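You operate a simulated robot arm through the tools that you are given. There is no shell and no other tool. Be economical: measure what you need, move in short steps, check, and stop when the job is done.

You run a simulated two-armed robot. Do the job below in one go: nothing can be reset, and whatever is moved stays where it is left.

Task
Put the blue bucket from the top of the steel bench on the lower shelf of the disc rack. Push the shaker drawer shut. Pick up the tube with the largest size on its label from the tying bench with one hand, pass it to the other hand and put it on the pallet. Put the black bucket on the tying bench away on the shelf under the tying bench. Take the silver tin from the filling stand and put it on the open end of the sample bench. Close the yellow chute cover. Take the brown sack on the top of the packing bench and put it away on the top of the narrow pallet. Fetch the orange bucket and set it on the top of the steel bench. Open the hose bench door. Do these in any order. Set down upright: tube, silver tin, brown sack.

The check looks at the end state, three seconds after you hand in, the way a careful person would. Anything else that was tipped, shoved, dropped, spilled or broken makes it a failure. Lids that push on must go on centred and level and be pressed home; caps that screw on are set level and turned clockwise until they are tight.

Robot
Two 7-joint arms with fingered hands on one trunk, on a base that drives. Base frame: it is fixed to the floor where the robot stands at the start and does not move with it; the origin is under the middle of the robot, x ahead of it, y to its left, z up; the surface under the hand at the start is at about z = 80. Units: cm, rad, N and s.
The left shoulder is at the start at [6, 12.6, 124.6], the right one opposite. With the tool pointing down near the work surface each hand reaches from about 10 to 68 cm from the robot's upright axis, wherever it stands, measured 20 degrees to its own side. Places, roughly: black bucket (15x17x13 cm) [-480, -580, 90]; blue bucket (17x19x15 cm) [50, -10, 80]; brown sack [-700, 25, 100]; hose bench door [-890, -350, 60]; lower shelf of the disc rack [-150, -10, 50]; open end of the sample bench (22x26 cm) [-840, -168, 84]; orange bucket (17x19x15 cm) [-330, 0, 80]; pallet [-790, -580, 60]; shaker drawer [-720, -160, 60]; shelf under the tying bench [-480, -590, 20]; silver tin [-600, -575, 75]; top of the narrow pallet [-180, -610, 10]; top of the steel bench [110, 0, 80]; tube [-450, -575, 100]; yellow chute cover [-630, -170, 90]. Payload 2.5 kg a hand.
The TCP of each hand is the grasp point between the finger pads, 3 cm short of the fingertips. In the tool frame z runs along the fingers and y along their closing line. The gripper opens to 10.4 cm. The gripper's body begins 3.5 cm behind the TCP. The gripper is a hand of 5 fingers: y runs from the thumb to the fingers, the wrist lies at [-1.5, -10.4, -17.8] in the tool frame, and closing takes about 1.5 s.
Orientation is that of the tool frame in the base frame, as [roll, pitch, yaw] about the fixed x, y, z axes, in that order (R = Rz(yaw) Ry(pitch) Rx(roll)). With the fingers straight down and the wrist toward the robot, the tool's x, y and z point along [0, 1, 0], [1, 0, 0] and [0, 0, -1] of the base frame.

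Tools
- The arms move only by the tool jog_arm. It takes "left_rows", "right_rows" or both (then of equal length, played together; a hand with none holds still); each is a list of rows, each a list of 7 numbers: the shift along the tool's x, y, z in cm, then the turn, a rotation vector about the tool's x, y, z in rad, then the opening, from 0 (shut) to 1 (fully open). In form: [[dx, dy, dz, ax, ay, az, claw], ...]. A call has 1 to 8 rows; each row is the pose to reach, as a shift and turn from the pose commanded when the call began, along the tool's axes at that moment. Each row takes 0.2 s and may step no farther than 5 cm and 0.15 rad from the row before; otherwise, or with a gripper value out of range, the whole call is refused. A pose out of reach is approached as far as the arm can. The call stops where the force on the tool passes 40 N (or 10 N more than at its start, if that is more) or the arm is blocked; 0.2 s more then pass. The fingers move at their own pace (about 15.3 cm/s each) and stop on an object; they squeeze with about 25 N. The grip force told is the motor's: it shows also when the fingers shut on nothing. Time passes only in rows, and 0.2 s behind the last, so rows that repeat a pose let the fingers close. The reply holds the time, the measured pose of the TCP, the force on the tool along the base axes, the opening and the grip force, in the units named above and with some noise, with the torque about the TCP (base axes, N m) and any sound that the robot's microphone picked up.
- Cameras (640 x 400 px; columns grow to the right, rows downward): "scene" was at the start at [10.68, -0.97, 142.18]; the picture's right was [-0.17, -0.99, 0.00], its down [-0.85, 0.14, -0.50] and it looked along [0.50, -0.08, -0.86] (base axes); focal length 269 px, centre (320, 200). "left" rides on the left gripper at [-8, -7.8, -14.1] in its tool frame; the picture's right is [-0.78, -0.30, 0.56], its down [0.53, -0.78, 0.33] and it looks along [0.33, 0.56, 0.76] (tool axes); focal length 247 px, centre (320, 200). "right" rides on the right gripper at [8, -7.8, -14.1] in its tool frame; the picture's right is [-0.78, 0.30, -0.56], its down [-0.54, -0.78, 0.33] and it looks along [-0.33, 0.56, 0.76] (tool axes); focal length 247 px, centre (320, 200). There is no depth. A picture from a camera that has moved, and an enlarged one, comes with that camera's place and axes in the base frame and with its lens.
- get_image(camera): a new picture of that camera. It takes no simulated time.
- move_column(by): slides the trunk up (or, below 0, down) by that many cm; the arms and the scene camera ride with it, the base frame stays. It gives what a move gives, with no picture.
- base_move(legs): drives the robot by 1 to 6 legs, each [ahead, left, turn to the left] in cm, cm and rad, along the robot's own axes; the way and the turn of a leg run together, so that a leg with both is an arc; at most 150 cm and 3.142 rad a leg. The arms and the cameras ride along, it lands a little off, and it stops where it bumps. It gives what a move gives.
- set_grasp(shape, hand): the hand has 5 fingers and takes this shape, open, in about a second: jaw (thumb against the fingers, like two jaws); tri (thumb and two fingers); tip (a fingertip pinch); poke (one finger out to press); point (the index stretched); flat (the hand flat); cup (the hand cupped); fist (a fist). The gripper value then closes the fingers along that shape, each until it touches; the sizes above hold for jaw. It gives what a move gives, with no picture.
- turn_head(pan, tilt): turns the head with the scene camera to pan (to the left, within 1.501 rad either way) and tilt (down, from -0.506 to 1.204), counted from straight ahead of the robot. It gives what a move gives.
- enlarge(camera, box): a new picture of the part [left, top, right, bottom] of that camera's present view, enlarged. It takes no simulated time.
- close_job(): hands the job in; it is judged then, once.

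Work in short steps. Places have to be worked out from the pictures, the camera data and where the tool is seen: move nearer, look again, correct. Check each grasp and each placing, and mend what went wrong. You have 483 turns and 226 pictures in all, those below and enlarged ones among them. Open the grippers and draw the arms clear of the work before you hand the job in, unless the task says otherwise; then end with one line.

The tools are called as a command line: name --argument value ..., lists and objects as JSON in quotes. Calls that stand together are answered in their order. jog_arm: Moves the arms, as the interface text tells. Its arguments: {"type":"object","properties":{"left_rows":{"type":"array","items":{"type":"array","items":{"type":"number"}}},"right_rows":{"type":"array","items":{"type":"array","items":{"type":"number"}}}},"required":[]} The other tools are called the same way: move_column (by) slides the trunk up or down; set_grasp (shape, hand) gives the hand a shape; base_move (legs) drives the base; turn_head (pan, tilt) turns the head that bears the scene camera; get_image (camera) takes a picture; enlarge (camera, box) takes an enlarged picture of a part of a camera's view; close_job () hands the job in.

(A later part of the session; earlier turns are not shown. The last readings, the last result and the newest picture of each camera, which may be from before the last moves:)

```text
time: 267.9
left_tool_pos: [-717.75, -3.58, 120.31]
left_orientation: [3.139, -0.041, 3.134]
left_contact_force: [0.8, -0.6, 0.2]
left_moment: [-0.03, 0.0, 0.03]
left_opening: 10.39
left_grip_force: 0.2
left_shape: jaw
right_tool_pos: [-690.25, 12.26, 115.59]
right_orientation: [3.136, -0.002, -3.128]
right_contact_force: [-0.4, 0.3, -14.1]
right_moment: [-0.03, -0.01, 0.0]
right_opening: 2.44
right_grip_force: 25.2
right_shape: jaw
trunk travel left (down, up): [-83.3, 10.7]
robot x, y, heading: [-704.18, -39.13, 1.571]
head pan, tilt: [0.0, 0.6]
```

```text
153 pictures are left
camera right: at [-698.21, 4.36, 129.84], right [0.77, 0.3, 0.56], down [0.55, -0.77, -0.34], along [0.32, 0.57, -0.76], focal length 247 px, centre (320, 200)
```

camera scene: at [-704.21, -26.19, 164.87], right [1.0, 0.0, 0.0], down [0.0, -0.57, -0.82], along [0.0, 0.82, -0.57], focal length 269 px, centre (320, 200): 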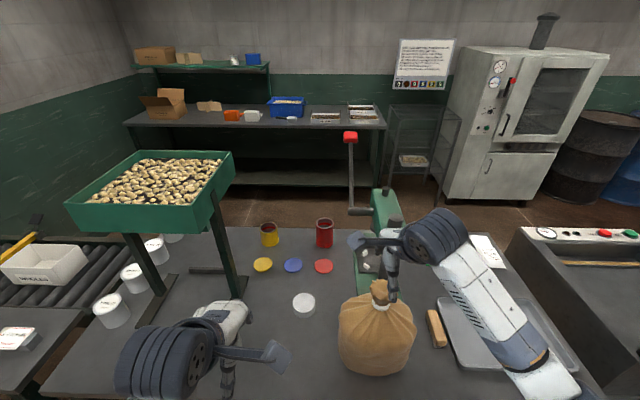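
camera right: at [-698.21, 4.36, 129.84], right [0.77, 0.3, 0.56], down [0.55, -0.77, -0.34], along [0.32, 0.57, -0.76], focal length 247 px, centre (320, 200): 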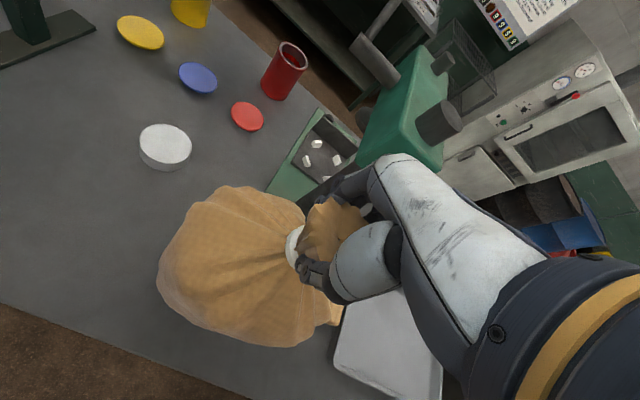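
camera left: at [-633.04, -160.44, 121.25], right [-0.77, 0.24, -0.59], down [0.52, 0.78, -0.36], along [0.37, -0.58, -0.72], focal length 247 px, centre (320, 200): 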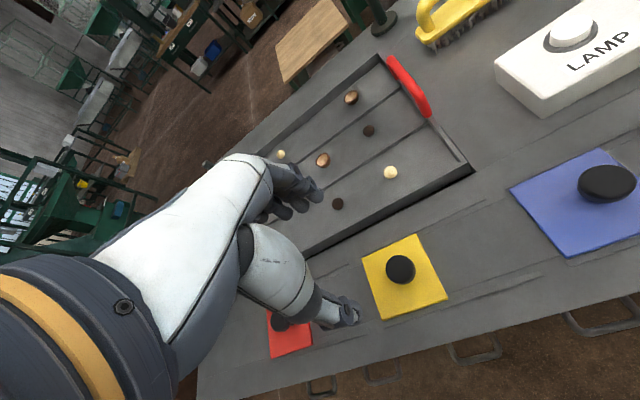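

The sack (≈1.4 kg) is held securely. I raise it, back out, pull it close, and turn east.

move_column --by 7

base_move --legs '[[-52, 0, 0]]'

jog_arm --right_rows '[[0, -3, 0.5, 0, 0, 0, 0], [0, -6, 1, 0, 0, 0, 0], [0, -9, 1.5, 0, 0, 0, 0], [0, -12, 2, 0, 0, 0, 0]]'

base_move --legs '[[0, 0, -1.57], [145, 0, 0]]'

turn_head --pan -1.0 --tilt 0.3

get_image --camera "scene"

```text
time: 269.0
left_tool_pos: [-717.78, -3.47, 127.45]
left_orientation: [3.141, -0.04, 3.134]
left_contact_force: [-0.5, -0.5, 0.8]
left_moment: [0.01, 0.0, 0.0]
left_opening: 10.38
left_grip_force: 0.1
left_shape: jaw
right_tool_pos: [-690.26, 12.2, 122.6]
right_orientation: [3.134, -0.005, -3.127]
right_contact_force: [0.0, 0.0, -12.6]
right_moment: [-0.03, 0.06, -0.01]
right_opening: 2.46
right_grip_force: 24.8
right_shape: jaw
trunk travel left (down, up): [-90.3, 3.7]
robot x, y, heading: [-704.19, -39.36, 1.571]
head pan, tilt: [0.0, 0.6]
```

```text
time: 272.0
left_tool_pos: [-717.77, -55.35, 127.34]
left_orientation: [3.139, -0.042, 3.136]
left_contact_force: [-0.1, 0.6, 0.4]
left_moment: [-0.04, 0.02, 0.01]
left_opening: 10.36
left_grip_force: 0.0
left_shape: jaw
right_tool_pos: [-690.43, -39.57, 122.66]
right_orientation: [3.133, -0.002, -3.127]
right_contact_force: [0.3, 0.2, -13.6]
right_moment: [-0.03, 0.07, 0.03]
right_opening: 2.31
right_grip_force: 24.7
right_shape: jaw
trunk travel left (down, up): [-90.3, 3.7]
robot x, y, heading: [-704.34, -91.1, 1.571]
head pan, tilt: [0.0, 0.6]
```

```text
time: 273.0
left_tool_pos: [-717.84, -55.64, 127.34]
left_orientation: [3.139, -0.041, 3.134]
left_contact_force: [-1.0, -0.5, 0.6]
left_moment: [0.02, -0.01, -0.03]
left_opening: 10.4
left_grip_force: 0.1
left_shape: jaw
right_tool_pos: [-690.34, -51.83, 120.55]
right_orientation: [3.136, -0.002, -3.125]
right_contact_force: [-1.9, -2.5, -13.7]
right_moment: [-0.3, 0.12, -0.03]
right_opening: 2.38
right_grip_force: 25.2
right_shape: jaw
trunk travel left (down, up): [-90.3, 3.7]
robot x, y, heading: [-704.14, -91.6, 1.572]
head pan, tilt: [0.0, 0.6]
```

```text
time: 284.0
left_tool_pos: [-523.25, -75.59, 127.23]
left_orientation: [3.14, -0.041, 1.573]
left_contact_force: [-0.4, -0.1, -0.5]
left_moment: [0.01, -0.02, -0.05]
left_opening: 10.38
left_grip_force: 0.0
left_shape: jaw
right_tool_pos: [-519.26, -103.16, 120.58]
right_orientation: [3.135, -0.004, 1.593]
right_contact_force: [-1.2, 0.6, -14.0]
right_moment: [0.02, 0.1, 0.01]
right_opening: 2.32
right_grip_force: 25.1
right_shape: jaw
trunk travel left (down, up): [-90.3, 3.7]
robot x, y, heading: [-558.84, -89.35, 0.002]
head pan, tilt: [0.0, 0.6]
```

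```text
time: 285.3
left_tool_pos: [-523.37, -75.51, 127.35]
left_orientation: [3.139, -0.043, 1.573]
left_contact_force: [-1.1, -0.2, -0.2]
left_moment: [-0.01, -0.01, 0.0]
left_opening: 10.39
left_grip_force: 0.0
left_shape: jaw
right_tool_pos: [-519.21, -103.15, 120.63]
right_orientation: [3.135, -0.002, 1.594]
right_contact_force: [-0.6, 0.0, -13.6]
right_moment: [0.1, 0.08, 0.01]
right_opening: 2.3
right_grip_force: 25.1
right_shape: jaw
trunk travel left (down, up): [-90.3, 3.7]
robot x, y, heading: [-558.63, -89.43, 0.004]
head pan, tilt: [-1.0, 0.3]
```

```text
152 pictures are left
camera scene: at [-549.49, -97.14, 174.61], right [-0.84, -0.55, 0.0], down [-0.16, 0.25, -0.95], along [0.52, -0.8, -0.3], focal length 269 px, centre (320, 200)
```

scene: 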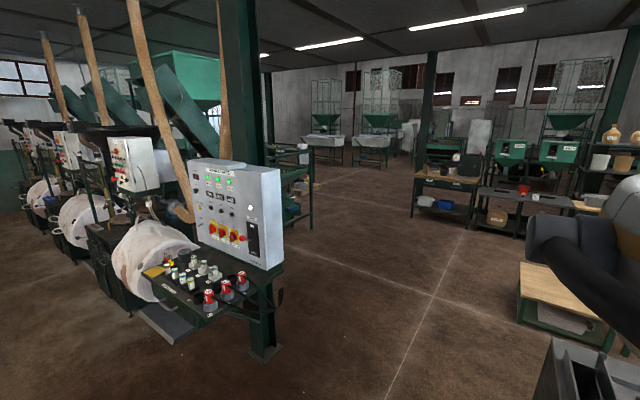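

A clear aisle lies to the south at x≈-500. I go there, turn to face -y and drive down, then look.

base_move --legs '[[52, 0, 0], [0, 0, -1.57], [150, 0, 0], [100, 0, 0]]'

turn_head --pan 0.3 --tilt 0.25

get_image --camera "scene"

```text
time: 303.9
left_tool_pos: [-491.06, -373.3, 127.3]
left_orientation: [3.141, -0.043, 0.004]
left_contact_force: [0.2, 0.0, 0.3]
left_moment: [-0.01, -0.01, -0.01]
left_opening: 10.39
left_grip_force: 0.1
left_shape: jaw
right_tool_pos: [-518.64, -377.31, 120.56]
right_orientation: [3.138, -0.004, 0.029]
right_contact_force: [-0.1, 0.1, -13.9]
right_moment: [0.1, -0.06, 0.01]
right_opening: 2.21
right_grip_force: 24.9
right_shape: jaw
trunk travel left (down, up): [-90.3, 3.7]
robot x, y, heading: [-505.27, -337.51, -1.557]
head pan, tilt: [-1.0, 0.3]
```

```text
time: 305.4
left_tool_pos: [-491.11, -373.2, 127.24]
left_orientation: [3.139, -0.043, 0.006]
left_contact_force: [-0.8, -0.4, 0.4]
left_moment: [0.01, -0.03, -0.02]
left_opening: 10.39
left_grip_force: 0.1
left_shape: jaw
right_tool_pos: [-518.68, -377.38, 120.5]
right_orientation: [3.137, -0.002, 0.027]
right_contact_force: [0.1, 0.4, -14.0]
right_moment: [0.07, -0.07, -0.01]
right_opening: 2.2
right_grip_force: 25.1
right_shape: jaw
trunk travel left (down, up): [-90.3, 3.7]
robot x, y, heading: [-505.4, -337.82, -1.561]
head pan, tilt: [0.3, 0.25]
```

```text
151 pictures are left
camera scene: at [-502.23, -350.62, 175.08], right [-0.95, -0.31, 0.0], down [-0.08, 0.24, -0.97], along [0.3, -0.92, -0.25], focal length 269 px, centre (320, 200)
```

scene: 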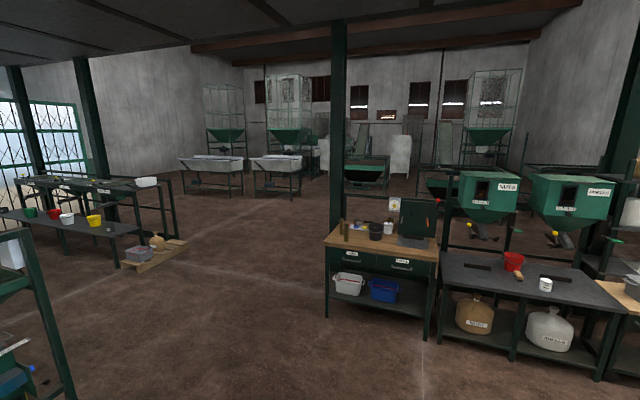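

I see the narrow pallet to the left at about x=-180, y -560..-650, already bearing a small sack and a box. I drive along the free lane y≈-487 east toward it.

base_move --legs '[[147, 0, 0], [0, 0, 1.56], [150, 0, 0]]'

turn_head --pan -0.2 --tilt 0.4

get_image --camera "scene"

```text
time: 323.5
left_tool_pos: [-318.93, -473.2, 127.33]
left_orientation: [3.14, -0.04, 1.558]
left_contact_force: [-0.6, -0.4, -0.1]
left_moment: [-0.01, 0.02, 0.01]
left_opening: 10.4
left_grip_force: 0.2
left_shape: jaw
right_tool_pos: [-315.42, -500.82, 120.53]
right_orientation: [3.136, -0.004, 1.58]
right_contact_force: [-0.2, 0.1, -14.2]
right_moment: [0.08, 0.13, 0.02]
right_opening: 2.19
right_grip_force: 25.0
right_shape: jaw
trunk travel left (down, up): [-90.3, 3.7]
robot x, y, heading: [-354.73, -486.34, -0.003]
head pan, tilt: [0.3, 0.25]
```

```text
time: 324.4
left_tool_pos: [-319.1, -473.14, 127.3]
left_orientation: [3.139, -0.042, 1.558]
left_contact_force: [0.3, -0.3, 0.6]
left_moment: [0.0, -0.01, 0.0]
left_opening: 10.38
left_grip_force: 0.1
left_shape: jaw
right_tool_pos: [-315.37, -500.65, 120.5]
right_orientation: [3.138, -0.002, 1.58]
right_contact_force: [-0.4, 0.1, 0.2]
right_moment: [-0.01, 0.0, -0.01]
right_opening: 2.0
right_grip_force: 24.8
right_shape: jaw
trunk travel left (down, up): [-90.3, 3.7]
robot x, y, heading: [-354.59, -486.19, -0.01]
head pan, tilt: [-0.201, 0.4]
```

```text
150 pictures are left
camera scene: at [-341.61, -488.26, 173.7], right [-0.21, -0.98, 0.0], down [-0.38, 0.08, -0.92], along [0.9, -0.19, -0.39], focal length 269 px, centre (320, 200)
```

scene: 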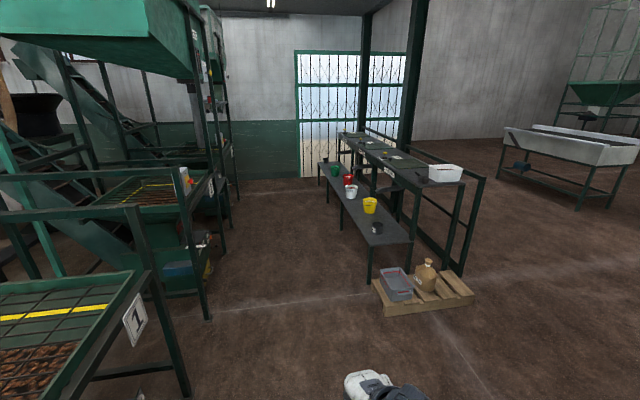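

The weight vanished from the right hand: the sack seems to have slipped. I look down right away.

turn_head --pan -0.3 --tilt 1.1

get_image --camera "scene"

get_image --camera "right"

```text
time: 325.5
left_tool_pos: [-319.17, -473.25, 127.46]
left_orientation: [3.14, -0.043, 1.558]
left_contact_force: [0.0, 0.0, 0.6]
left_moment: [0.02, -0.01, 0.06]
left_opening: 10.39
left_grip_force: 0.1
left_shape: jaw
right_tool_pos: [-315.55, -500.81, 120.58]
right_orientation: [3.137, -0.002, 1.579]
right_contact_force: [0.5, -1.2, 0.3]
right_moment: [-0.01, 0.01, 0.02]
right_opening: 1.99
right_grip_force: 25.1
right_shape: jaw
trunk travel left (down, up): [-90.3, 3.7]
robot x, y, heading: [-354.64, -486.32, -0.006]
head pan, tilt: [-0.3, 1.1]
```

```text
149 pictures are left
camera scene: at [-344.64, -488.27, 168.02], right [-0.3, -0.95, 0.0], down [-0.85, 0.27, -0.45], along [0.43, -0.14, -0.89], focal length 269 px, centre (320, 200)
```

scene: 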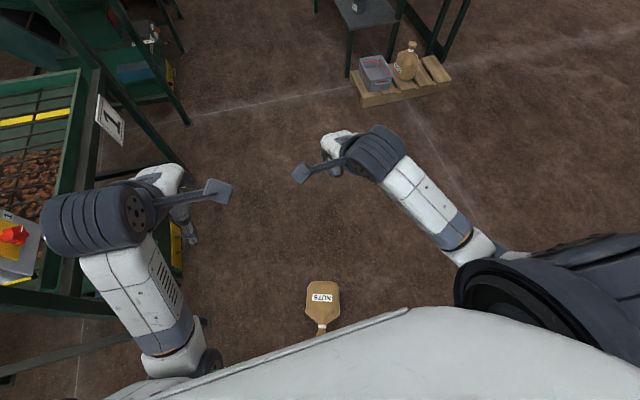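

```text
148 pictures are left
camera right: at [-323.5, -492.68, 134.74], right [0.3, -0.77, 0.56], down [-0.77, -0.54, -0.34], along [0.56, -0.33, -0.76], focal length 247 px, centre (320, 200)
```

right: 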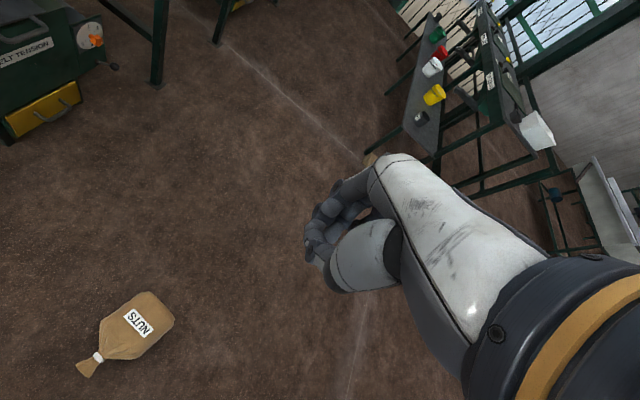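

The sack slid off and lies on the floor at about (-325,-497), neck at (-341,-490) pointing west. I'll reposition south of it so the left hand can grip the neck across its axis.

base_move --legs '[[-25, 0, 0], [0, -55, 0], [0, 0, 1.16]]'

turn_head --pan -0.5 --tilt 0.9

get_image --camera "scene"

```text
time: 333.0
left_tool_pos: [-378.52, -502.9, 127.3]
left_orientation: [3.14, -0.044, 2.726]
left_contact_force: [0.5, 0.6, -0.3]
left_moment: [-0.04, 0.02, 0.01]
left_opening: 10.38
left_grip_force: 0.1
left_shape: jaw
right_tool_pos: [-351.61, -510.36, 120.52]
right_orientation: [3.136, -0.003, 2.747]
right_contact_force: [-0.1, 0.1, 0.3]
right_moment: [-0.03, 0.0, -0.01]
right_opening: 2.0
right_grip_force: 24.8
right_shape: jaw
trunk travel left (down, up): [-90.3, 3.7]
robot x, y, heading: [-380.19, -541.0, 1.158]
head pan, tilt: [-0.3, 1.1]
```

```text
time: 333.7
left_tool_pos: [-378.35, -502.72, 127.38]
left_orientation: [3.139, -0.042, 2.727]
left_contact_force: [0.5, 0.3, 0.8]
left_moment: [0.0, -0.02, 0.02]
left_opening: 10.37
left_grip_force: 0.1
left_shape: jaw
right_tool_pos: [-351.65, -510.3, 120.54]
right_orientation: [3.135, -0.003, 2.747]
right_contact_force: [0.0, 0.3, 0.3]
right_moment: [-0.01, -0.03, 0.03]
right_opening: 1.99
right_grip_force: 25.1
right_shape: jaw
trunk travel left (down, up): [-90.3, 3.7]
robot x, y, heading: [-379.82, -540.54, 1.157]
head pan, tilt: [-0.499, 0.901]
```

```text
147 pictures are left
camera scene: at [-372.49, -532.38, 169.39], right [0.61, -0.79, 0.0], down [-0.62, -0.48, -0.62], along [0.49, 0.38, -0.78], focal length 269 px, centre (320, 200)
```

scene: 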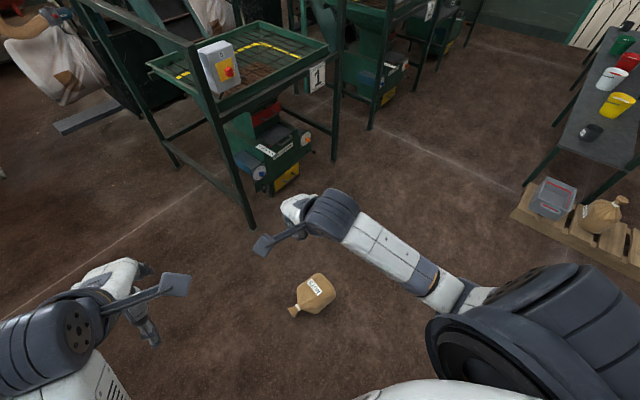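

I move the right arm aside, shift the base so the neck is ahead of the left hand, and lower the column.

jog_arm --right_rows '[[-4, -1, 0, 0, 0, 0, 0.5], [-8, -3, 0, 0, 0, 0, 0.5], [-12, -5, 0, 0, 0, 0, 0.5], [-16, -7, 0, 0, 0, 0, 0.5]]'

base_move --legs '[[0, -21, 0], [15.5, 0, 0]]'

move_column --by -80

turn_head --pan 0 --tilt 0.9

get_image --camera "scene"

get_image --camera "left"

```text
time: 334.7
left_tool_pos: [-378.38, -502.88, 127.46]
left_orientation: [3.138, -0.043, 2.728]
left_contact_force: [0.6, 0.2, 0.0]
left_moment: [0.01, 0.0, -0.01]
left_opening: 10.37
left_grip_force: 0.0
left_shape: jaw
right_tool_pos: [-339.55, -522.89, 120.49]
right_orientation: [3.136, -0.001, 2.749]
right_contact_force: [-0.4, 0.1, -0.8]
right_moment: [0.0, -0.01, 0.02]
right_opening: 5.13
right_grip_force: 0.0
right_shape: jaw
trunk travel left (down, up): [-90.3, 3.7]
robot x, y, heading: [-379.88, -540.98, 1.166]
head pan, tilt: [-0.499, 0.901]
```

```text
time: 337.3
left_tool_pos: [-353.26, -497.06, 127.39]
left_orientation: [3.14, -0.043, 2.728]
left_contact_force: [0.3, -1.1, -0.3]
left_moment: [0.0, -0.04, -0.02]
left_opening: 10.36
left_grip_force: 0.1
left_shape: jaw
right_tool_pos: [-314.28, -516.87, 120.55]
right_orientation: [3.138, -0.002, 2.749]
right_contact_force: [0.4, 0.9, 0.2]
right_moment: [-0.03, -0.03, -0.02]
right_opening: 5.17
right_grip_force: 0.0
right_shape: jaw
trunk travel left (down, up): [-90.3, 3.7]
robot x, y, heading: [-354.54, -535.3, 1.16]
head pan, tilt: [-0.499, 0.901]
```

```text
refused: -80 is not a number from -40 to 40
```

```text
time: 338.3
left_tool_pos: [-353.32, -496.98, 127.35]
left_orientation: [3.139, -0.042, 2.728]
left_contact_force: [-0.3, -0.9, 0.1]
left_moment: [-0.01, 0.05, 0.01]
left_opening: 10.4
left_grip_force: 0.0
left_shape: jaw
right_tool_pos: [-314.3, -516.86, 120.41]
right_orientation: [3.135, -0.004, 2.749]
right_contact_force: [-0.3, -0.1, -0.5]
right_moment: [0.01, 0.0, 0.03]
right_opening: 5.2
right_grip_force: 0.0
right_shape: jaw
trunk travel left (down, up): [-90.3, 3.7]
robot x, y, heading: [-354.77, -535.26, 1.16]
head pan, tilt: [0.0, 0.901]
```

```text
146 pictures are left
camera scene: at [-350.23, -524.26, 169.4], right [0.92, -0.4, 0.0], down [-0.31, -0.72, -0.62], along [0.25, 0.57, -0.78], focal length 269 px, centre (320, 200)
```

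scene: 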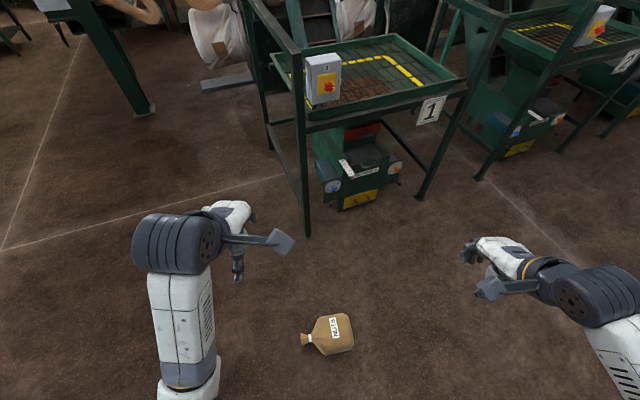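

```text
145 pictures are left
camera left: at [-348.6, -507.5, 141.05], right [0.57, -0.57, -0.59], down [-0.81, -0.49, -0.31], along [-0.11, 0.66, -0.75], focal length 247 px, centre (320, 200)
```

left: 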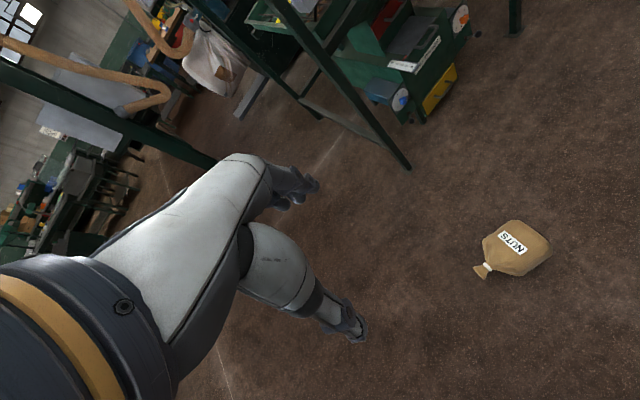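

The ring is at about (-342,-492,6). I lower the column in two steps.

move_column --by -40

move_column --by -40

get_image --camera "scene"

get_image --camera "left"

```text
time: 342.1
left_tool_pos: [-353.35, -496.95, 87.35]
left_orientation: [3.141, -0.041, 2.727]
left_contact_force: [-0.7, 0.0, 0.0]
left_moment: [0.02, 0.02, -0.02]
left_opening: 10.39
left_grip_force: 0.1
left_shape: jaw
right_tool_pos: [-314.28, -517.04, 80.51]
right_orientation: [3.135, 0.0, 2.748]
right_contact_force: [-0.6, 0.1, 0.4]
right_moment: [0.0, 0.03, -0.01]
right_opening: 5.14
right_grip_force: 0.1
right_shape: jaw
trunk travel left (down, up): [-50.3, 43.7]
robot x, y, heading: [-354.81, -535.08, 1.167]
head pan, tilt: [0.0, 0.901]
```

```text
time: 345.9
left_tool_pos: [-353.3, -496.93, 47.5]
left_orientation: [3.14, -0.043, 2.728]
left_contact_force: [-0.3, -0.1, -0.4]
left_moment: [-0.03, -0.01, -0.01]
left_opening: 10.38
left_grip_force: 0.0
left_shape: jaw
right_tool_pos: [-314.3, -516.82, 40.47]
right_orientation: [3.135, -0.002, 2.747]
right_contact_force: [-0.4, -0.3, 0.6]
right_moment: [0.03, 0.0, -0.01]
right_opening: 5.15
right_grip_force: 0.0
right_shape: jaw
trunk travel left (down, up): [-10.3, 83.7]
robot x, y, heading: [-354.95, -534.77, 1.158]
head pan, tilt: [0.0, 0.901]
```

```text
144 pictures are left
camera scene: at [-350.23, -524.24, 89.4], right [0.92, -0.4, 0.0], down [-0.31, -0.72, -0.62], along [0.25, 0.57, -0.78], focal length 269 px, centre (320, 200)
```

scene: 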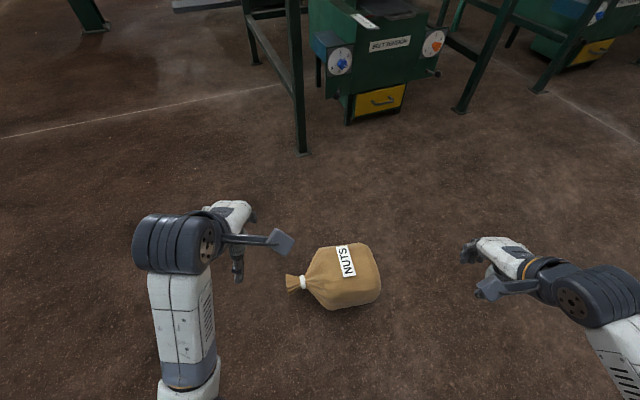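

```text
143 pictures are left
camera left: at [-348.6, -507.49, 61.05], right [0.57, -0.57, -0.59], down [-0.81, -0.49, -0.31], along [-0.11, 0.66, -0.75], focal length 247 px, centre (320, 200)
```

left: 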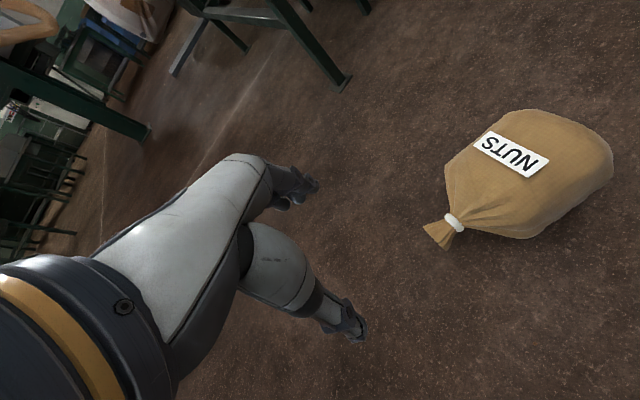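

Ring triangulated at (-342.3,-493.2,9), axis pointing slightly south of east. I yaw the left hand by 0.2 and tilt it so the fingers point right-down along the sack.

jog_arm --left_rows '[[0, 0, 3, 0, 0, -0.1, 1], [0, 0, 6, 0, 0, -0.2, 1]]'

jog_arm --left_rows '[[0, 0, 0, 0, -0.14, 0, 1], [0, 0, 0, 0, -0.28, 0, 1], [0, 0, 0, 0, -0.42, 0, 1], [0, 0, 0, 0, -0.56, 0, 1], [0, 0, 0, 0, -0.7, 0, 1], [0, 0, 0, 0, -0.84, 0, 1]]'

get_image --camera "left"

```text
time: 346.5
left_tool_pos: [-354.01, -496.04, 41.57]
left_orientation: [3.116, -0.052, 2.938]
left_contact_force: [1.1, 0.5, 0.8]
left_moment: [0.02, 0.02, 0.02]
left_opening: 10.4
left_grip_force: 0.0
left_shape: jaw
right_tool_pos: [-314.4, -516.96, 40.34]
right_orientation: [3.133, -0.002, 2.75]
right_contact_force: [-0.2, 0.5, -0.3]
right_moment: [-0.02, 0.03, 0.02]
right_opening: 5.16
right_grip_force: 0.0
right_shape: jaw
trunk travel left (down, up): [-10.3, 83.7]
robot x, y, heading: [-354.94, -534.9, 1.158]
head pan, tilt: [0.0, 0.901]
```

```text
time: 347.9
left_tool_pos: [-353.56, -496.76, 41.37]
left_orientation: [3.127, 0.8, 2.917]
left_contact_force: [0.1, -0.2, 0.0]
left_moment: [0.02, 0.0, 0.0]
left_opening: 10.4
left_grip_force: 0.2
left_shape: jaw
right_tool_pos: [-314.31, -516.95, 40.4]
right_orientation: [3.133, -0.004, 2.748]
right_contact_force: [-0.6, -0.3, 0.9]
right_moment: [0.0, -0.01, 0.0]
right_opening: 5.19
right_grip_force: 0.0
right_shape: jaw
trunk travel left (down, up): [-10.3, 83.7]
robot x, y, heading: [-354.96, -535.09, 1.157]
head pan, tilt: [0.0, 0.901]
```

```text
142 pictures are left
camera left: at [-359.68, -503.59, 56.79], right [0.86, -0.49, 0.17], down [-0.29, -0.72, -0.62], along [0.43, 0.48, -0.76], focal length 247 px, centre (320, 200)
```

left: 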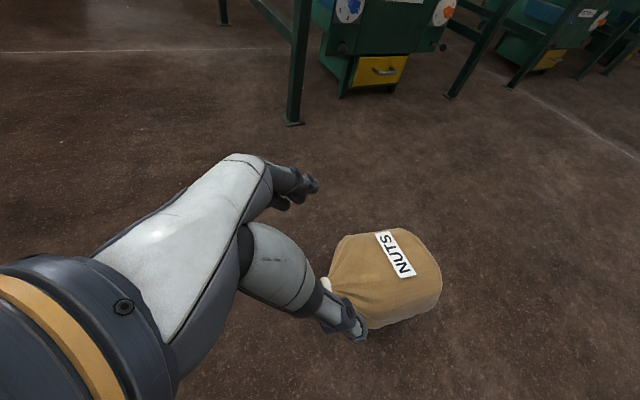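

I lower the column 10 more and bring the hand to a pre-grasp point 8 cm short of the neck along the finger direction.

move_column --by -10

jog_arm --left_rows '[[2.27, 1.5, 3.5, 0, 0, 0, 1], [4.54, 3, 7, 0, 0, 0, 1], [6.8, 4.5, 10.5, 0, 0, 0, 1], [9.07, 6, 14.06, 0, 0, 0, 1]]'

get_image --camera "left"

get_image --camera "scene"

```text
time: 349.2
left_tool_pos: [-353.39, -496.86, 31.38]
left_orientation: [3.125, 0.798, 2.918]
left_contact_force: [-0.4, -0.1, -0.4]
left_moment: [0.0, -0.03, -0.01]
left_opening: 10.38
left_grip_force: 0.1
left_shape: jaw
right_tool_pos: [-314.28, -516.92, 30.46]
right_orientation: [3.134, -0.001, 2.749]
right_contact_force: [-1.1, -0.7, -0.3]
right_moment: [0.03, 0.01, 0.02]
right_opening: 5.16
right_grip_force: 0.0
right_shape: jaw
trunk travel left (down, up): [-0.3, 93.7]
robot x, y, heading: [-355.06, -535.04, 1.168]
head pan, tilt: [0.0, 0.901]
```

```text
time: 350.2
left_tool_pos: [-348.61, -491.37, 15.06]
left_orientation: [3.122, 0.799, 2.914]
left_contact_force: [-0.9, -0.5, -0.8]
left_moment: [-0.02, -0.02, -0.01]
left_opening: 10.39
left_grip_force: 0.1
left_shape: jaw
right_tool_pos: [-314.28, -516.85, 30.46]
right_orientation: [3.136, -0.002, 2.748]
right_contact_force: [-0.6, 0.1, 0.3]
right_moment: [0.0, -0.01, 0.01]
right_opening: 5.16
right_grip_force: 0.2
right_shape: jaw
trunk travel left (down, up): [-0.3, 93.7]
robot x, y, heading: [-354.99, -534.82, 1.161]
head pan, tilt: [0.0, 0.901]
```

```text
141 pictures are left
camera left: at [-354.72, -498.29, 30.51], right [0.86, -0.49, 0.16], down [-0.29, -0.72, -0.62], along [0.42, 0.49, -0.76], focal length 247 px, centre (320, 200)
```

left: 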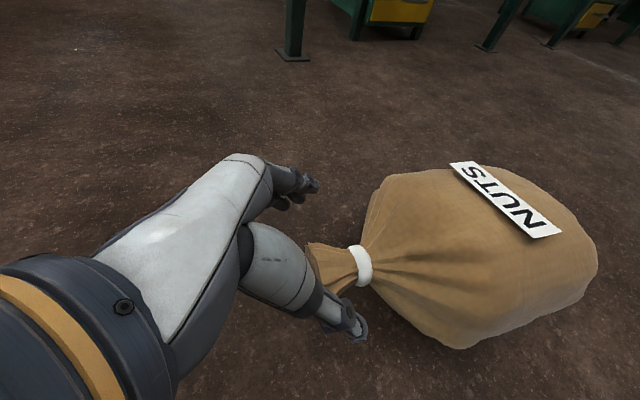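

```text
140 pictures are left
camera scene: at [-350.23, -524.24, 79.4], right [0.92, -0.4, 0.0], down [-0.31, -0.72, -0.62], along [0.25, 0.57, -0.78], focal length 269 px, centre (320, 200)
```

scene: 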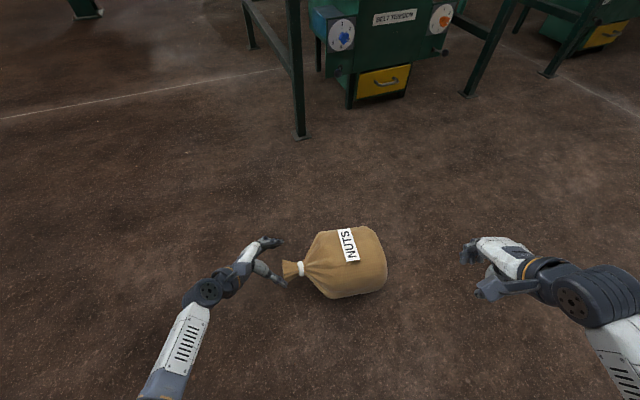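

Good view. To avoid the palm fouling the ruffle I tilt 0.28 more and reset the pre-grasp point.

jog_arm --left_rows '[[1.6, -0.1, 0.3, 0, -0.14, 0, 1], [3.3, -0.3, 0.6, 0, -0.28, 0, 1]]'

get_image --camera "left"

```text
time: 350.9
left_tool_pos: [-350.42, -491.31, 12.29]
left_orientation: [3.118, 1.079, 2.908]
left_contact_force: [0.4, 0.3, 1.2]
left_moment: [-0.01, 0.01, -0.01]
left_opening: 10.35
left_grip_force: 0.1
left_shape: jaw
right_tool_pos: [-314.32, -516.84, 30.5]
right_orientation: [3.133, -0.004, 2.749]
right_contact_force: [-0.4, 0.9, 0.5]
right_moment: [0.04, -0.01, 0.04]
right_opening: 5.18
right_grip_force: 0.0
right_shape: jaw
trunk travel left (down, up): [-0.3, 93.7]
robot x, y, heading: [-354.4, -534.7, 1.164]
head pan, tilt: [0.0, 0.901]
```

```text
139 pictures are left
camera left: at [-360.61, -497.23, 25.88], right [0.77, -0.48, 0.42], down [-0.12, -0.76, -0.64], along [0.62, 0.44, -0.65], focal length 247 px, centre (320, 200)
```

left: 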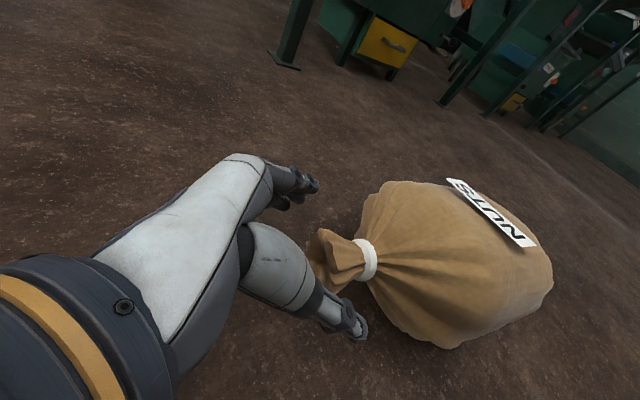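

Aligned. I advance 7.3 cm along the fingers and close.

jog_arm --left_rows '[[0.1, -0.1, 3, 0, 0, 0, 1], [0.1, -0.2, 5.5, 0, 0, 0, 1], [0.2, -0.3, 7.3, 0, 0, 0, 1]]'

get_image --camera "left"

```text
time: 351.6
left_tool_pos: [-344.26, -493.22, 8.64]
left_orientation: [3.117, 1.08, 2.904]
left_contact_force: [0.2, -0.4, 0.8]
left_moment: [-0.01, -0.01, -0.01]
left_opening: 10.39
left_grip_force: 0.1
left_shape: jaw
right_tool_pos: [-314.35, -516.99, 30.44]
right_orientation: [3.137, -0.002, 2.749]
right_contact_force: [-0.4, 0.2, 0.4]
right_moment: [-0.02, 0.0, 0.01]
right_opening: 5.19
right_grip_force: 0.1
right_shape: jaw
trunk travel left (down, up): [-0.3, 93.7]
robot x, y, heading: [-354.82, -534.91, 1.161]
head pan, tilt: [0.0, 0.901]
```

```text
138 pictures are left
camera left: at [-354.48, -499.0, 22.25], right [0.77, -0.48, 0.42], down [-0.12, -0.76, -0.64], along [0.62, 0.44, -0.65], focal length 247 px, centre (320, 200)
```

left: 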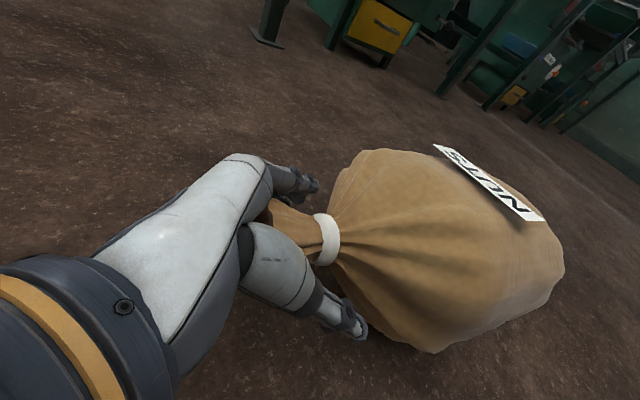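

The ring is right at the finger pads. I close.

jog_arm --left_rows '[[0, 0, 0, 0, 0, 0, 0.5], [0, 0, 0, 0, 0, 0, 0], [0, 0, 0, 0, 0, 0, 0], [0, 0, 0, 0, 0, 0, 0], [0, 0, 0, 0, 0, 0, 0], [0, 0, 0, 0, 0, 0, 0], [0, 0, 0, 0, 0, 0, 0], [0, 0, 0, 0, 0, 0, 0]]'

get_image --camera "left"

```text
time: 353.4
left_tool_pos: [-344.3, -493.16, 8.71]
left_orientation: [3.119, 1.08, 2.907]
left_contact_force: [1.0, -4.4, -0.2]
left_moment: [-0.05, 0.0, -0.08]
left_opening: 2.77
left_grip_force: 24.9
left_shape: jaw
right_tool_pos: [-314.35, -516.88, 30.44]
right_orientation: [3.136, -0.002, 2.749]
right_contact_force: [0.3, 0.2, -0.5]
right_moment: [0.06, -0.02, 0.0]
right_opening: 5.2
right_grip_force: 0.1
right_shape: jaw
trunk travel left (down, up): [-0.3, 93.7]
robot x, y, heading: [-354.7, -534.94, 1.162]
head pan, tilt: [0.0, 0.901]
```

```text
137 pictures are left
camera left: at [-354.48, -499.0, 22.25], right [0.77, -0.48, 0.42], down [-0.12, -0.76, -0.64], along [0.62, 0.44, -0.65], focal length 247 px, centre (320, 200)
```

left: 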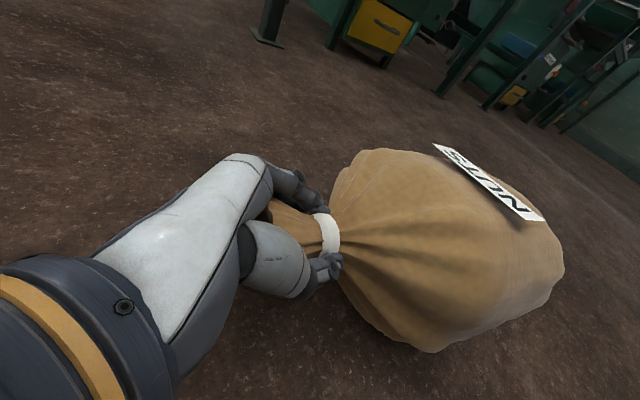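

Firm grip at the ring (2.8 cm). I lift while rotating the hand back to vertical.

jog_arm --left_rows '[[-2, 0, -1.1, 0, 0.1, 0, 0], [-4.8, 0, -2.6, 0, 0.23, 0, 0], [-8.3, 0, -4.4, 0, 0.37, 0, 0], [-11.8, 0, -6.3, 0, 0.51, 0, 0], [-15.3, 0, -8.2, 0, 0.65, 0, 0], [-18.8, 0, -10, 0, 0.79, 0, 0], [-22.3, 0, -11.9, 0, 0.93, 0, 0], [-25.8, 0, -13.8, 0, 1.07, 0, 0]]'

get_image --camera "scene"

get_image --camera "left"

```text
time: 355.4
left_tool_pos: [-347.2, -491.93, 37.26]
left_orientation: [3.107, -0.091, 2.959]
left_contact_force: [0.0, -0.2, 0.4]
left_moment: [0.01, 0.01, -0.02]
left_opening: 2.12
left_grip_force: 25.2
left_shape: jaw
right_tool_pos: [-314.25, -516.9, 30.4]
right_orientation: [3.135, -0.002, 2.75]
right_contact_force: [-0.3, -0.5, 0.4]
right_moment: [0.0, 0.01, 0.02]
right_opening: 5.18
right_grip_force: 0.0
right_shape: jaw
trunk travel left (down, up): [-0.3, 93.7]
robot x, y, heading: [-355.31, -535.17, 1.168]
head pan, tilt: [0.0, 0.901]
stopped in row 8 (left hand): the arm was blocked; the commanded pose is now the measured one
```

```text
136 pictures are left
camera scene: at [-350.23, -524.24, 79.43], right [0.92, -0.4, 0.0], down [-0.31, -0.72, -0.62], along [0.25, 0.57, -0.78], focal length 269 px, centre (320, 200)
```

scene: 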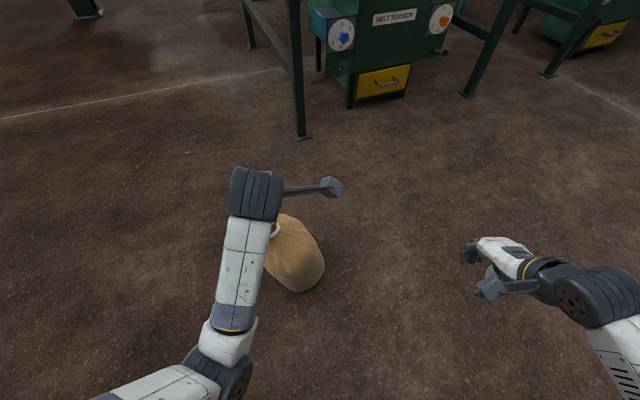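

```text
135 pictures are left
camera left: at [-339.73, -501.53, 50.15], right [0.66, -0.4, -0.63], down [-0.69, -0.65, -0.31], along [-0.29, 0.65, -0.71], focal length 247 px, centre (320, 200)
```

left: 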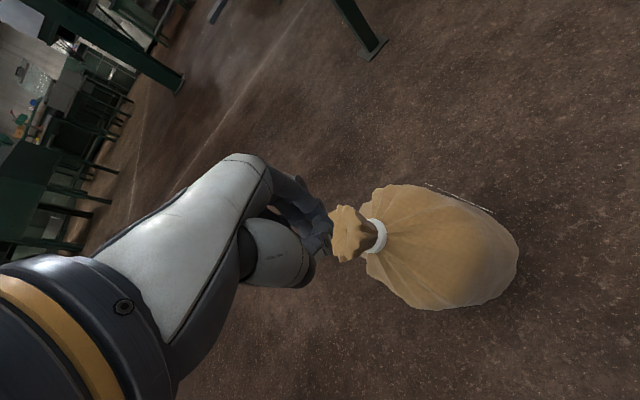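

It slipped again, but happily the sack now appears to stand upright on the floor. I open the hand and look closely.

jog_arm --left_rows '[[0, 0, -2, 0, -0.09, 0, 1], [0, 0, -3, 0, -0.09, 0, 1], [0, 0, -3, 0, -0.09, 0, 1]]'

get_image --camera "left"

get_image --camera "right"

enlarge --camera "scene" --box '[200, 160, 400, 320]'

```text
time: 356.2
left_tool_pos: [-347.94, -491.63, 39.89]
left_orientation: [3.099, -0.027, 2.964]
left_contact_force: [0.3, 0.0, -0.9]
left_moment: [0.02, 0.01, 0.01]
left_opening: 10.36
left_grip_force: 0.1
left_shape: jaw
right_tool_pos: [-314.26, -516.95, 30.5]
right_orientation: [3.136, -0.002, 2.748]
right_contact_force: [-0.3, -0.5, 0.1]
right_moment: [0.0, 0.0, -0.01]
right_opening: 5.17
right_grip_force: 0.1
right_shape: jaw
trunk travel left (down, up): [-0.3, 93.7]
robot x, y, heading: [-354.61, -535.02, 1.164]
head pan, tilt: [0.0, 0.901]
```

```text
134 pictures are left
camera left: at [-341.07, -501.14, 53.29], right [0.7, -0.4, -0.59], down [-0.67, -0.66, -0.35], along [-0.25, 0.64, -0.73], focal length 247 px, centre (320, 200)
```

left: 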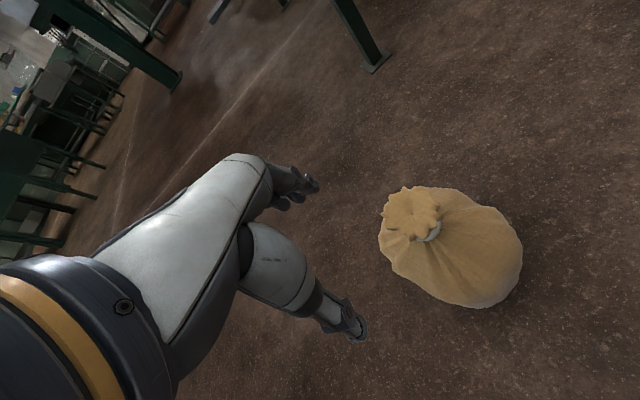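

```text
133 pictures are left
camera right: at [-324.73, -520.98, 44.63], right [0.83, -0.03, 0.56], down [0.2, -0.92, -0.34], along [0.52, 0.39, -0.76], focal length 247 px, centre (320, 200)
```

right: 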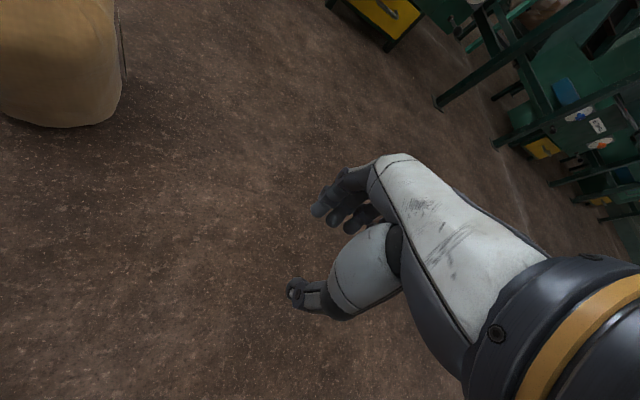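

```text
2.50 times, centred on (300, 240) of scene
camera zoom: at [-350.23, -524.24, 79.4], right [0.92, -0.4, 0.0], down [-0.31, -0.72, -0.62], along [0.25, 0.57, -0.78], focal length 673 px, centre (370, 100)
```

zoom: 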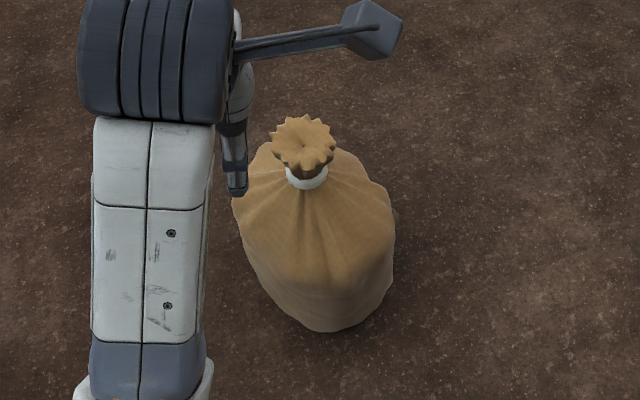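

The sack stands upright at about (-341.5,-488.6), ring z≈21. I regrip it straight from above, tips just below the ring.

jog_arm --left_rows '[[-2.9, 2.1, 0, 0.02, 0, 0, 1], [-5.8, 4.2, 0, 0.04, 0, 0, 1], [-5.8, 4.2, 5, 0.04, 0, 0, 1], [-5.8, 4.2, 9, 0.04, 0, 0, 1]]'

get_image --camera "left"

```text
time: 357.3
left_tool_pos: [-342.47, -482.57, 37.79]
left_orientation: [2.969, -0.037, 3.003]
left_contact_force: [-1.2, -0.4, -0.3]
left_moment: [-0.02, 0.01, -0.01]
left_opening: 10.35
left_grip_force: 0.0
left_shape: jaw
right_tool_pos: [-314.19, -516.87, 30.51]
right_orientation: [3.138, -0.002, 2.749]
right_contact_force: [-0.1, -0.6, 1.0]
right_moment: [-0.01, -0.03, -0.01]
right_opening: 5.18
right_grip_force: 0.1
right_shape: jaw
trunk travel left (down, up): [-0.3, 93.7]
robot x, y, heading: [-354.91, -535.33, 1.156]
head pan, tilt: [0.0, 0.901]
stopped in row 4 (left hand): the arm was blocked; the commanded pose is now the measured one
```

```text
131 pictures are left
camera left: at [-335.48, -493.66, 50.02], right [0.72, -0.3, -0.63], down [-0.64, -0.63, -0.44], along [-0.26, 0.72, -0.64], focal length 247 px, centre (320, 200)
```

left: 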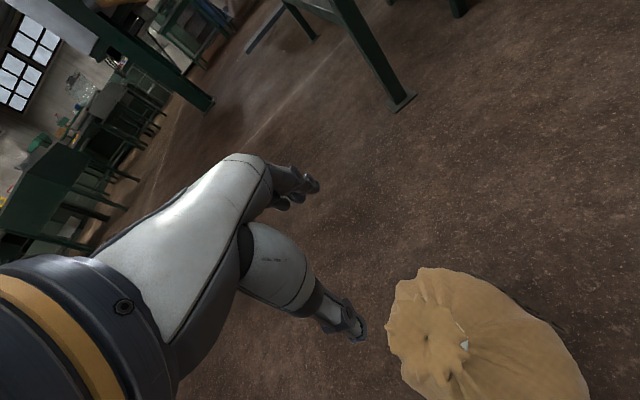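

The left wrist hits a joint limit at this yaw; at a smaller yaw it worked earlier. I rise and rotate the hand clockwise by 0.84 rad.

jog_arm --left_rows '[[0, -2, -2, 0.08, 0, 0, 1], [0, -4, -4, 0.16, 0, 0, 1], [0, -6, -4, 0.16, 0, 0, 1]]'

jog_arm --left_rows '[[0, 0, 0, 0, 0, 0.14, 1], [0, 0, 0, 0, 0, 0.28, 1], [0, 0, 0, 0, 0, 0.42, 1], [0, 0, 0, 0, 0, 0.56, 1], [0, 0, 0, 0, 0, 0.7, 1], [0, 0, 0, 0, 0, 0.84, 1]]'

get_image --camera "left"

```text
time: 358.3
left_tool_pos: [-346.83, -485.92, 41.84]
left_orientation: [3.054, -0.112, 3.075]
left_contact_force: [0.4, 0.3, 1.4]
left_moment: [-0.01, -0.02, -0.01]
left_opening: 10.36
left_grip_force: 0.1
left_shape: jaw
right_tool_pos: [-314.17, -516.87, 30.45]
right_orientation: [3.138, -0.003, 2.75]
right_contact_force: [-0.1, 0.3, 0.3]
right_moment: [0.01, -0.01, 0.0]
right_opening: 5.18
right_grip_force: 0.0
right_shape: jaw
trunk travel left (down, up): [-0.3, 93.7]
robot x, y, heading: [-355.36, -534.79, 1.163]
head pan, tilt: [0.0, 0.901]
stopped in row 3 (left hand): the arm was blocked; the commanded pose is now the measured one
```

```text
time: 359.7
left_tool_pos: [-346.68, -486.11, 41.81]
left_orientation: [-3.117, -0.132, 2.219]
left_contact_force: [-0.7, -0.2, -0.1]
left_moment: [-0.02, -0.01, 0.01]
left_opening: 10.37
left_grip_force: 0.0
left_shape: jaw
right_tool_pos: [-314.3, -516.87, 30.47]
right_orientation: [3.137, -0.002, 2.748]
right_contact_force: [1.0, 0.3, 0.8]
right_moment: [0.01, 0.0, 0.0]
right_opening: 5.16
right_grip_force: 0.1
right_shape: jaw
trunk travel left (down, up): [-0.3, 93.7]
robot x, y, heading: [-354.56, -534.94, 1.165]
head pan, tilt: [0.0, 0.901]
```

```text
130 pictures are left
camera left: at [-346.57, -498.38, 54.85], right [0.18, -0.74, -0.65], down [-0.97, -0.02, -0.24], along [0.17, 0.67, -0.72], focal length 247 px, centre (320, 200)
```

left: 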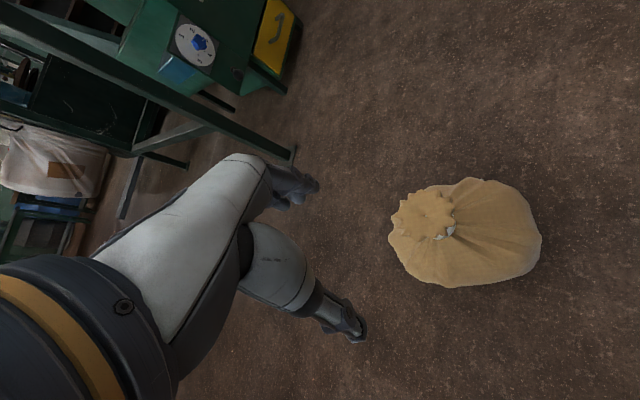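

I level the hand and move it above the ruffle axis (-341.6,-489).

jog_arm --left_rows '[[-2.7, 1.15, -0.35, -0.01, -0.066, 0, 1], [-5.35, 2.3, -0.7, -0.025, -0.132, 0, 1], [-5.35, 2.3, -0.7, -0.025, -0.132, 0, 1]]'

jog_arm --left_rows '[[0, 0, 4, 0, 0, 0, 1], [0, 0, 8, 0, 0, 0, 1], [0, 0, 10, 0, 0, 0, 1]]'

get_image --camera "left"

```text
time: 360.5
left_tool_pos: [-341.48, -488.99, 41.63]
left_orientation: [3.141, 0.002, 2.225]
left_contact_force: [0.0, 1.1, 0.4]
left_moment: [-0.02, 0.02, -0.02]
left_opening: 10.36
left_grip_force: 0.0
left_shape: jaw
right_tool_pos: [-314.35, -516.91, 30.53]
right_orientation: [3.136, -0.003, 2.748]
right_contact_force: [0.0, 0.4, -0.2]
right_moment: [0.04, 0.01, 0.03]
right_opening: 5.16
right_grip_force: 0.2
right_shape: jaw
trunk travel left (down, up): [-0.3, 93.7]
robot x, y, heading: [-354.61, -535.05, 1.164]
head pan, tilt: [0.0, 0.901]
```

```text
time: 361.3
left_tool_pos: [-341.45, -488.97, 31.73]
left_orientation: [3.141, 0.001, 2.225]
left_contact_force: [0.0, -0.4, -0.6]
left_moment: [0.0, 0.05, -0.02]
left_opening: 10.41
left_grip_force: 0.0
left_shape: jaw
right_tool_pos: [-314.22, -516.72, 30.53]
right_orientation: [3.137, -0.003, 2.749]
right_contact_force: [1.3, 1.0, 0.7]
right_moment: [-0.02, -0.01, -0.02]
right_opening: 5.18
right_grip_force: 0.2
right_shape: jaw
trunk travel left (down, up): [-0.3, 93.7]
robot x, y, heading: [-355.23, -535.04, 1.163]
head pan, tilt: [0.0, 0.901]
```

```text
129 pictures are left
camera left: at [-342.79, -500.0, 45.72], right [0.24, -0.8, -0.56], down [-0.94, -0.05, -0.33], along [0.24, 0.6, -0.76], focal length 247 px, centre (320, 200)
```

left: 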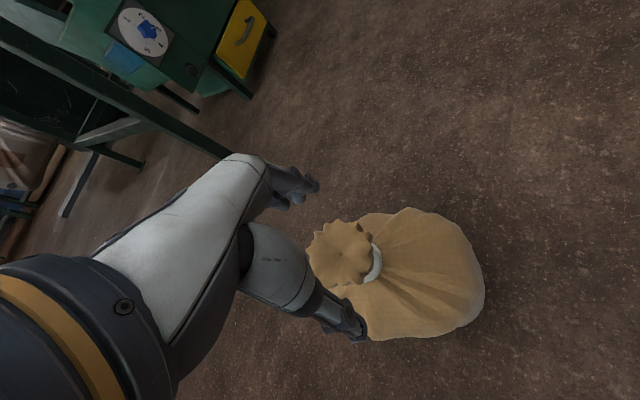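

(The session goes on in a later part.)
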